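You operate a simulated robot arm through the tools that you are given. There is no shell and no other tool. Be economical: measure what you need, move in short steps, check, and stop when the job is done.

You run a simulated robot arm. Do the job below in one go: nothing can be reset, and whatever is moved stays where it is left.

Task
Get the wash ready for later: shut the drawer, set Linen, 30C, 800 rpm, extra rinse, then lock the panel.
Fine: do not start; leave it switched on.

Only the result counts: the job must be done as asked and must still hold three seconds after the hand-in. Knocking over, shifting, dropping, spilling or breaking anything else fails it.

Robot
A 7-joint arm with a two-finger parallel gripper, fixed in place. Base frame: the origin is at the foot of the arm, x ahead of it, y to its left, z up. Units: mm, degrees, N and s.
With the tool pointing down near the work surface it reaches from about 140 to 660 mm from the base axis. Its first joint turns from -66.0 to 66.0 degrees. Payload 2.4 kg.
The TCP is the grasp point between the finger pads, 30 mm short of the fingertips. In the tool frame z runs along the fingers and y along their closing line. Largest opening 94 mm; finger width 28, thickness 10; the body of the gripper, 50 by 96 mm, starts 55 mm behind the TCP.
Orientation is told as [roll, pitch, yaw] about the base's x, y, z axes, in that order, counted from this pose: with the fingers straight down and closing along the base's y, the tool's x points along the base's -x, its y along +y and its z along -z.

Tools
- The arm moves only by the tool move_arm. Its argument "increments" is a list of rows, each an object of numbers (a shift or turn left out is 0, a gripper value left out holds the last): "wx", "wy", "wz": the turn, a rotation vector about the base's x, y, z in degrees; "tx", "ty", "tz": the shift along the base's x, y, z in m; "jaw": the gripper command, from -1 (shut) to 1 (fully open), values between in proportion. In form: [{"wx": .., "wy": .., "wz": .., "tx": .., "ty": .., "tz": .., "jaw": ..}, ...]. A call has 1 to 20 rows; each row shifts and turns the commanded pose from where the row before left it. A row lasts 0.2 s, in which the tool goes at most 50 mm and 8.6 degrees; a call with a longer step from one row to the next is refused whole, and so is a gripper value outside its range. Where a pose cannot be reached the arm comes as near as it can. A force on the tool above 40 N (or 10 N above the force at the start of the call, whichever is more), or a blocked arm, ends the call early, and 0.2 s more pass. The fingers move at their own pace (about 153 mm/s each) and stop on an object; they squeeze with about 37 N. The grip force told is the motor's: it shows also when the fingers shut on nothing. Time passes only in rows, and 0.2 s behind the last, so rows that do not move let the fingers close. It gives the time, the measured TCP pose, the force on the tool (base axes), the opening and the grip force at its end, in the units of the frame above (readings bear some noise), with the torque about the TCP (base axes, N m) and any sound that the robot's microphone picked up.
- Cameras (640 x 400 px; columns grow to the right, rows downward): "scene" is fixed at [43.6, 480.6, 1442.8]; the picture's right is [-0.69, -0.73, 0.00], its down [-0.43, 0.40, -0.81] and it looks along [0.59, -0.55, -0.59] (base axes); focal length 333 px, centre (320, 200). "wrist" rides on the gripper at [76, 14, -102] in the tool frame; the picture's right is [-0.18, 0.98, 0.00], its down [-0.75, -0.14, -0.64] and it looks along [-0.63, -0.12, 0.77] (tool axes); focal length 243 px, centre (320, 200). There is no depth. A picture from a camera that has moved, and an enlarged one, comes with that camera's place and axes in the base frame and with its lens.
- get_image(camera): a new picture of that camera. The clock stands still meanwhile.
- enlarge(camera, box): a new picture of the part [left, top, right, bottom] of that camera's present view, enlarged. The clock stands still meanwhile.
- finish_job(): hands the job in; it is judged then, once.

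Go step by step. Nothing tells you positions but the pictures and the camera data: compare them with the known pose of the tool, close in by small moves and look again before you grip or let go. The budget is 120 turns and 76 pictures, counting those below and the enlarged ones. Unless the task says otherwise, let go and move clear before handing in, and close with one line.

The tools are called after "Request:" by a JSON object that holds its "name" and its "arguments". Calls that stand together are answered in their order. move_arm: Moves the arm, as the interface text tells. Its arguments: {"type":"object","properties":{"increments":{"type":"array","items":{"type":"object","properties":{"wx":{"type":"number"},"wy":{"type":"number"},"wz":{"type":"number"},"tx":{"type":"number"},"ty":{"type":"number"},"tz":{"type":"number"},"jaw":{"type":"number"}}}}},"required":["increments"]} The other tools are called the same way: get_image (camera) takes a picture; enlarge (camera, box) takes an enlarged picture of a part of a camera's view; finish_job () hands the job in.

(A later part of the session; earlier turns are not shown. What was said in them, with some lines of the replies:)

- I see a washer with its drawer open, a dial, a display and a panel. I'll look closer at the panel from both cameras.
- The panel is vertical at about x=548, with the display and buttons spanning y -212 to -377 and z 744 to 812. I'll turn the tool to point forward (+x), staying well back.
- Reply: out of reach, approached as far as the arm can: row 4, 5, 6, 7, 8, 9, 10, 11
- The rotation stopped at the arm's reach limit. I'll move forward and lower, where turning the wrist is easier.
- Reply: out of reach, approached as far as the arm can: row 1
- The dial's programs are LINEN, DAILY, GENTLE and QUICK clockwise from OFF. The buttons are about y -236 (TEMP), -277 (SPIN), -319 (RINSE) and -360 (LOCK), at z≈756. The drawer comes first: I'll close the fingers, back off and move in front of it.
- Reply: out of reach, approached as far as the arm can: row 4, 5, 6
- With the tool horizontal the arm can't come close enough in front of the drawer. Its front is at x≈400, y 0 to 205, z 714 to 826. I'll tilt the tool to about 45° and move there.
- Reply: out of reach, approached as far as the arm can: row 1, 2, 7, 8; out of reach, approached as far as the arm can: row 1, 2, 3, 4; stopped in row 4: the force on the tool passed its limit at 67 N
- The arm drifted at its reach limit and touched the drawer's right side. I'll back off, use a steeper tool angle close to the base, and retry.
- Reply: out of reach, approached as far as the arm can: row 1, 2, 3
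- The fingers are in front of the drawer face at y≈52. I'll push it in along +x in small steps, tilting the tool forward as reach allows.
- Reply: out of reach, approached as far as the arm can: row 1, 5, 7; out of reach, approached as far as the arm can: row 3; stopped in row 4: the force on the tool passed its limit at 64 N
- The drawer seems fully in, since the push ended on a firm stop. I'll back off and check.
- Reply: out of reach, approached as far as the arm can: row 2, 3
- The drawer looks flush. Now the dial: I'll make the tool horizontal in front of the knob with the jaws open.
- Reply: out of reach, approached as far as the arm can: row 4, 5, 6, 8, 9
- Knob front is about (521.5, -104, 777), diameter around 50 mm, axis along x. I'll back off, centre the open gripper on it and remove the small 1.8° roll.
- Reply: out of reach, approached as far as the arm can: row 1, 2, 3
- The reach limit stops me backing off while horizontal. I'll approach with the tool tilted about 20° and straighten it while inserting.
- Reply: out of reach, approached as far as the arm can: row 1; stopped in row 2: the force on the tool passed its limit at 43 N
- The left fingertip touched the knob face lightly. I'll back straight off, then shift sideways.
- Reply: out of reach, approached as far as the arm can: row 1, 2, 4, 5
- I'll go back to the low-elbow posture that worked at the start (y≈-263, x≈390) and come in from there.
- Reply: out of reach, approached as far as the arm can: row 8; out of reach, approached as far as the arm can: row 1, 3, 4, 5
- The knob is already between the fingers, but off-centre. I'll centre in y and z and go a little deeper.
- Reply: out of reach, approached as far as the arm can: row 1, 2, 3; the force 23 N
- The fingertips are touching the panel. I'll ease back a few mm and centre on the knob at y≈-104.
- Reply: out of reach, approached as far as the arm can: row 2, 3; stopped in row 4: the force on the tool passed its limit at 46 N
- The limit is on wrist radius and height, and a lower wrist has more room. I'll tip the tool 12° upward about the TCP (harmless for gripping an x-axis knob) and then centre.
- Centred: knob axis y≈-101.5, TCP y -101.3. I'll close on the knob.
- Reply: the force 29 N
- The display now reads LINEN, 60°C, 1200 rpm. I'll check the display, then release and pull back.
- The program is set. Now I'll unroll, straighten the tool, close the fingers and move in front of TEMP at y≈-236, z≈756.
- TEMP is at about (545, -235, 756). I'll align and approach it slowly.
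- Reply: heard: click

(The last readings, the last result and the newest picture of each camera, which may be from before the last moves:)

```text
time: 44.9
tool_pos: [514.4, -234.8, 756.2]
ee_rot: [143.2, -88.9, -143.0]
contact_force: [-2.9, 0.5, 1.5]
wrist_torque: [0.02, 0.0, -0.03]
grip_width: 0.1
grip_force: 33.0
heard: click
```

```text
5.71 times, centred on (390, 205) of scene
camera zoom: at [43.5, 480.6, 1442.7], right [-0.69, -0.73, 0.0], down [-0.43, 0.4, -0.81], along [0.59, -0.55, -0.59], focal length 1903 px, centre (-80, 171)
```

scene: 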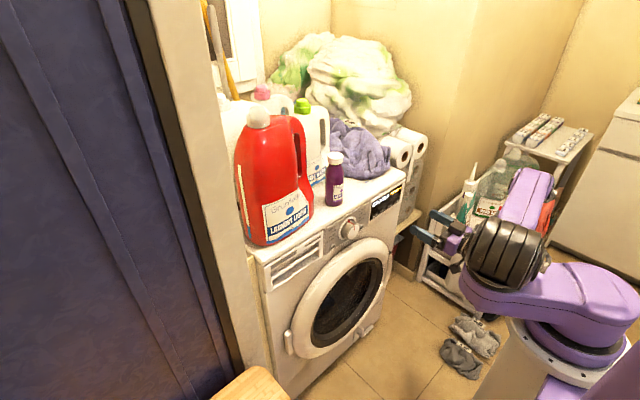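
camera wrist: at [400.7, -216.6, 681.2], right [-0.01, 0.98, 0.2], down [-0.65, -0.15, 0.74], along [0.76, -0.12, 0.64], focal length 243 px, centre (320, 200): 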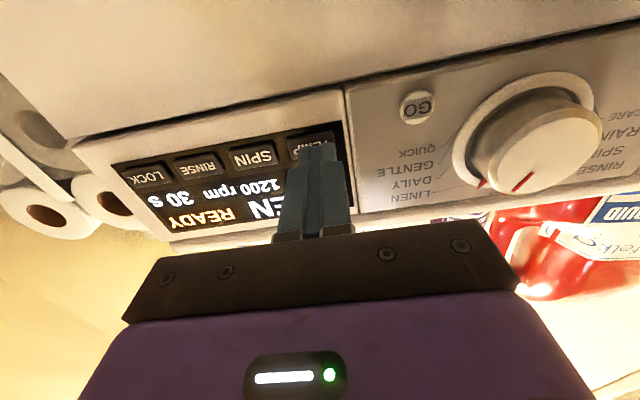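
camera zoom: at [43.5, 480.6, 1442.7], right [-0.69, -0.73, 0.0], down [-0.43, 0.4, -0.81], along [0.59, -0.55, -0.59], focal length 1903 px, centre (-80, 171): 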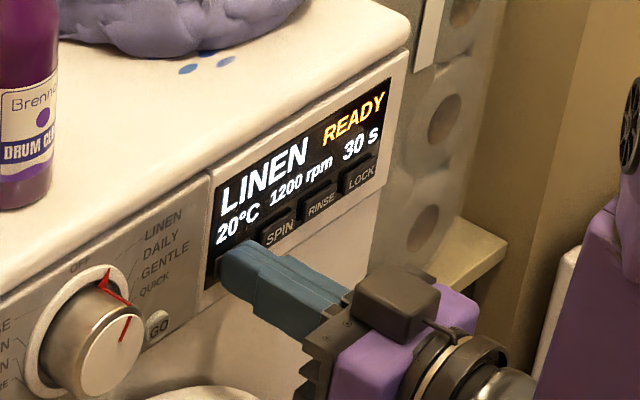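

A click, and the temperature went 60 → 20°C. I'll release and press once more, expecting 30°C.

Request:
{"name": "move_arm", "arguments": {"increments": [{"tx": -0.006}, {"tx": -0.004}, {}, {"tx": 0.006}, {"tx": 0.004}, {}]}}

Request:
{"name": "enlarge", "arguments": {"camera": "scene", "box": [340, 170, 440, 240]}}

```text
time: 46.3
tool_pos: [514.2, -233.6, 756.9]
ee_rot: [140.0, -88.7, -139.9]
contact_force: [-2.2, 0.2, -3.1]
wrist_torque: [-0.02, 0.09, -0.04]
grip_width: 0.0
grip_force: 32.7
heard: click
```

```text
5.71 times, centred on (390, 205) of scene
camera zoom: at [43.6, 480.6, 1442.8], right [-0.69, -0.73, 0.0], down [-0.43, 0.4, -0.81], along [0.59, -0.55, -0.59], focal length 1903 px, centre (-80, 171)
```

zoom: 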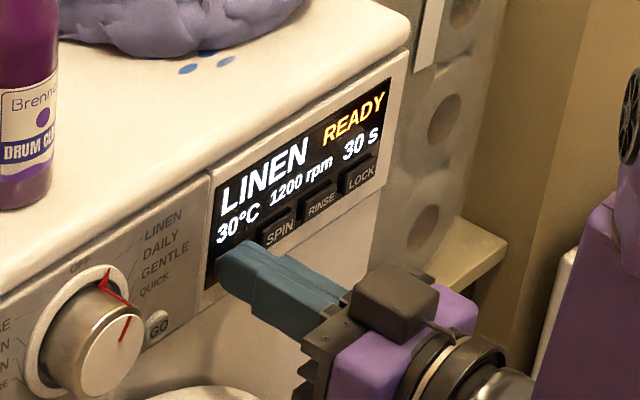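

30°C is set. Next is SPIN at y≈-276.

Request:
{"name": "move_arm", "arguments": {"increments": [{"tx": -0.01}, {"tx": -0.005}, {"ty": -0.021}, {"ty": -0.021}, {"tx": 0.005}, {"tx": 0.006}, {"tx": 0.004}, {}]}}

Request:
{"name": "enlarge", "arguments": {"camera": "scene", "box": [340, 170, 440, 240]}}

```text
time: 48.1
tool_pos: [514.7, -275.5, 756.7]
ee_rot: [140.2, -88.9, -140.1]
contact_force: [-6.6, 3.1, 0.5]
wrist_torque: [0.02, 0.06, 0.08]
grip_width: 0.0
grip_force: 33.1
heard: click
```

```text
5.71 times, centred on (390, 205) of scene
camera zoom: at [43.5, 480.6, 1442.7], right [-0.69, -0.73, 0.0], down [-0.43, 0.4, -0.81], along [0.59, -0.55, -0.59], focal length 1903 px, centre (-80, 171)
```

zoom: 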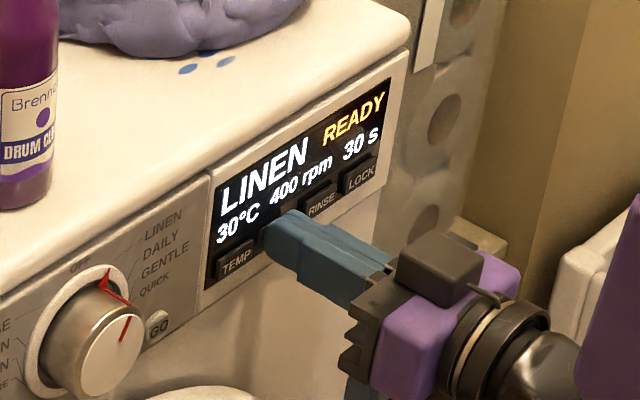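

The spin went 1200 → 400 rpm. I'll press again.

Request:
{"name": "move_arm", "arguments": {"increments": [{"tx": -0.006}, {"tx": -0.004}, {}, {"tx": 0.006}, {"tx": 0.004}, {}]}}

Request:
{"name": "enlarge", "arguments": {"camera": "scene", "box": [340, 170, 440, 240]}}

```text
time: 49.5
tool_pos: [515.2, -276.1, 757.6]
ee_rot: [142.6, -88.9, -142.4]
contact_force: [-4.1, -0.7, 1.0]
wrist_torque: [0.01, -0.01, 0.02]
grip_width: 0.0
grip_force: 33.3
heard: click
```

```text
5.71 times, centred on (390, 205) of scene
camera zoom: at [43.5, 480.6, 1442.8], right [-0.69, -0.73, 0.0], down [-0.43, 0.4, -0.81], along [0.59, -0.55, -0.59], focal length 1903 px, centre (-80, 171)
```

zoom: 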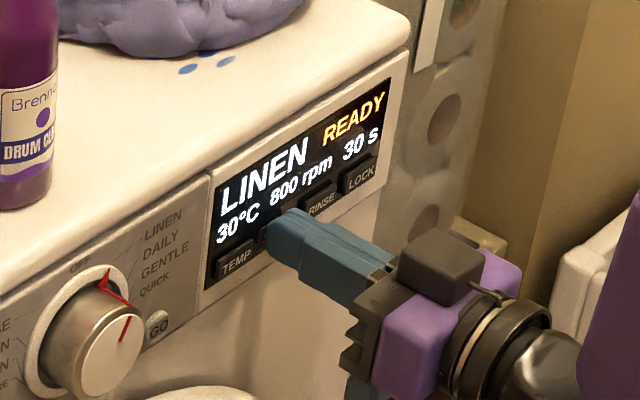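

800 rpm is set. Next is RINSE at y≈-317.5.

Request:
{"name": "move_arm", "arguments": {"increments": [{"tx": -0.01}, {"tx": -0.005}, {"ty": -0.021}, {"ty": -0.0205}, {"tx": 0.005}, {"tx": 0.006}, {"tx": 0.004}, {}]}}

Request:
{"name": "enlarge", "arguments": {"camera": "scene", "box": [340, 170, 440, 240]}}

```text
time: 51.3
tool_pos: [514.0, -316.0, 756.8]
ee_rot: [140.7, -88.8, -140.6]
contact_force: [-2.0, 0.5, 0.2]
wrist_torque: [0.0, 0.03, 0.01]
grip_width: 0.1
grip_force: 32.9
heard: click
```

```text
5.71 times, centred on (390, 205) of scene
camera zoom: at [43.6, 480.6, 1442.8], right [-0.69, -0.73, 0.0], down [-0.43, 0.4, -0.81], along [0.59, -0.55, -0.59], focal length 1903 px, centre (-80, 171)
```

zoom: 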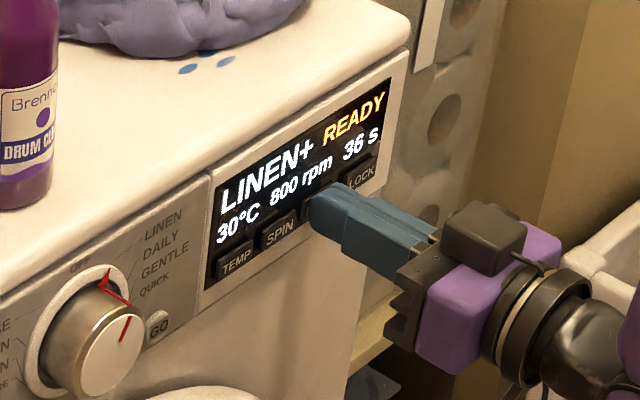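

"LINEN+" and 36 s mean extra rinse is on. Next is LOCK at y≈-358.

Request:
{"name": "move_arm", "arguments": {"increments": [{"tx": -0.01}, {"tx": -0.005}, {"ty": -0.021}, {"ty": -0.0205}, {"tx": 0.005}, {"tx": 0.006}, {"tx": 0.004}, {}]}}

Request:
{"name": "enlarge", "arguments": {"camera": "scene", "box": [340, 170, 440, 240]}}

```text
time: 53.1
tool_pos: [513.6, -358.4, 757.3]
ee_rot: [142.5, -88.8, -142.2]
contact_force: [-2.0, 1.0, 0.9]
wrist_torque: [-0.02, 0.01, 0.05]
grip_width: 0.1
grip_force: 33.0
heard: click
```

```text
5.71 times, centred on (390, 205) of scene
camera zoom: at [43.5, 480.6, 1442.7], right [-0.69, -0.73, 0.0], down [-0.43, 0.4, -0.81], along [0.59, -0.55, -0.59], focal length 1903 px, centre (-80, 171)
```

zoom: 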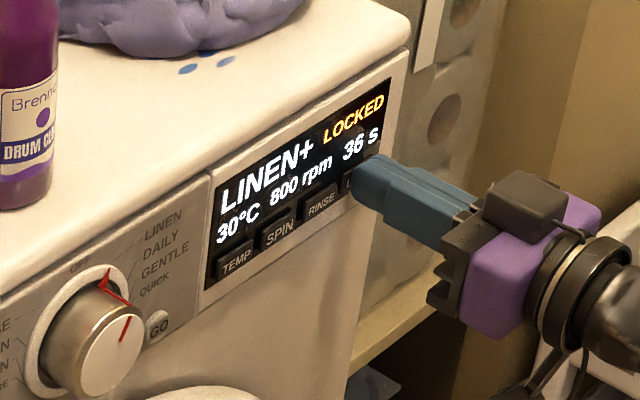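

LOCKED is shown. I'll back away and check the drawer and panel once more.

Request:
{"name": "move_arm", "arguments": {"increments": [{"tx": -0.015}, {"tx": -0.03}, {"tx": -0.03}, {"tx": -0.03}, {"ty": 0.03}, {"ty": 0.03}, {"ty": 0.03}, {}]}}

Request:
{"name": "enlarge", "arguments": {"camera": "scene", "box": [250, 170, 420, 290]}}

Request:
{"name": "enlarge", "arguments": {"camera": "scene", "box": [250, 225, 335, 300]}}

Request:
{"name": "get_image", "arguments": {"camera": "wrist"}}

```text
time: 54.9
tool_pos: [409.8, -267.0, 757.7]
ee_rot: [143.8, -88.8, -143.6]
contact_force: [0.8, 0.6, -0.5]
wrist_torque: [-0.03, 0.01, -0.01]
grip_width: 0.0
grip_force: 33.0
```

```text
3.33 times, centred on (335, 230) of scene
camera zoom: at [43.6, 480.6, 1442.8], right [-0.69, -0.73, 0.0], down [-0.43, 0.4, -0.81], along [0.59, -0.55, -0.59], focal length 1110 px, centre (270, 100)
```

zoom: 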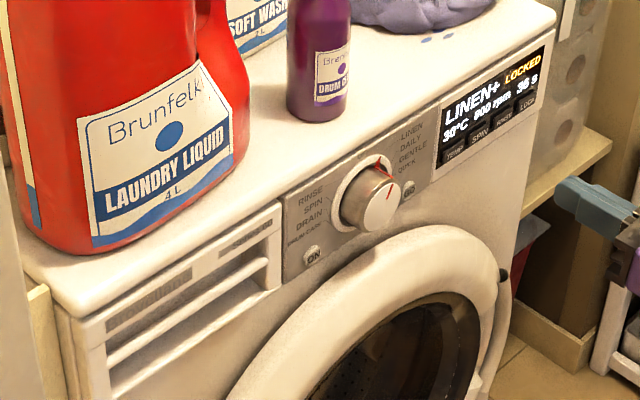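

```text
5.33 times, centred on (292, 262) of scene
camera zoom: at [43.6, 480.6, 1442.8], right [-0.69, -0.73, 0.0], down [-0.43, 0.4, -0.81], along [0.59, -0.55, -0.59], focal length 1776 px, centre (467, -133)
```

zoom: 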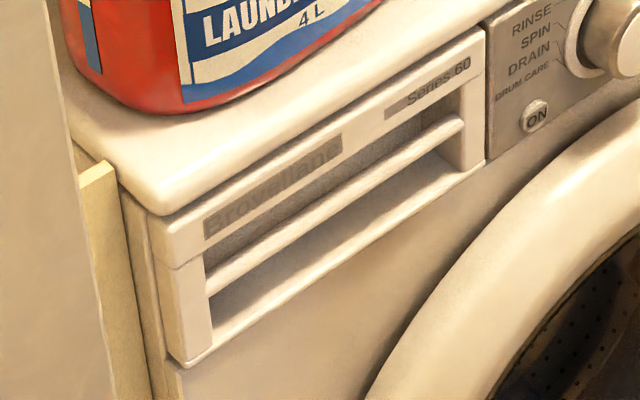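

```text
25 pictures are left
camera wrist: at [307.9, -250.2, 681.1], right [-0.01, 0.98, 0.2], down [-0.65, -0.15, 0.74], along [0.76, -0.12, 0.64], focal length 243 px, centre (320, 200)
```

wrist: 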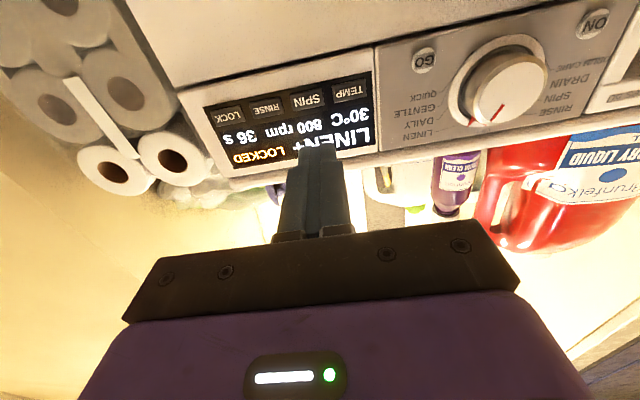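

Request:
{"name": "enlarge", "arguments": {"camera": "wrist", "box": [540, 0, 640, 140]}}

Request:
{"name": "enlarge", "arguments": {"camera": "scene", "box": [310, 215, 350, 255]}}

```text
2.86 times, centred on (590, 70) of wrist
camera zoom: at [307.9, -250.2, 681.1], right [-0.01, 0.98, 0.2], down [-0.65, -0.15, 0.74], along [0.76, -0.12, 0.64], focal length 693 px, centre (-451, 571)
```

zoom: 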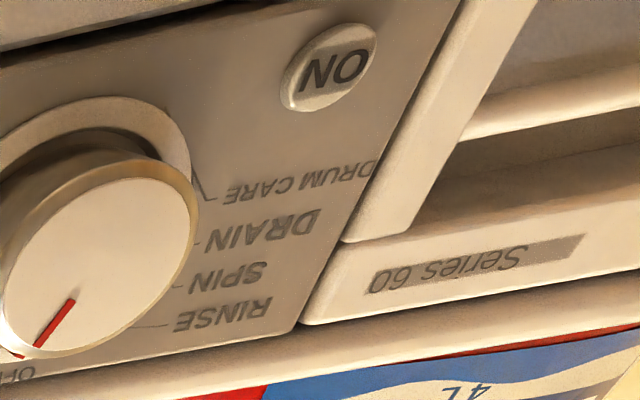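

```text
10.00 times, centred on (330, 235) of scene
camera zoom: at [43.6, 480.6, 1442.8], right [-0.69, -0.73, 0.0], down [-0.43, 0.4, -0.81], along [0.59, -0.55, -0.59], focal length 3330 px, centre (220, -150)
```

zoom: 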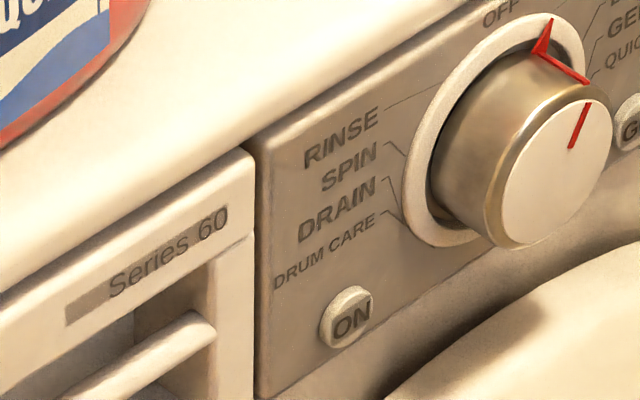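

The drawer is shut flush, the display reads LINEN+ 30°C 800 rpm LOCKED, the wash is not started, and the arm is clear. I'm handing in.

Request:
{"name": "finish_job", "arguments": {}}

```text
The job is handed in.
```

The wash is ready for later: the drawer is shut, Linen is set at 30°C and 800 rpm with extra rinse, the panel is locked, and the machine is on but not started.
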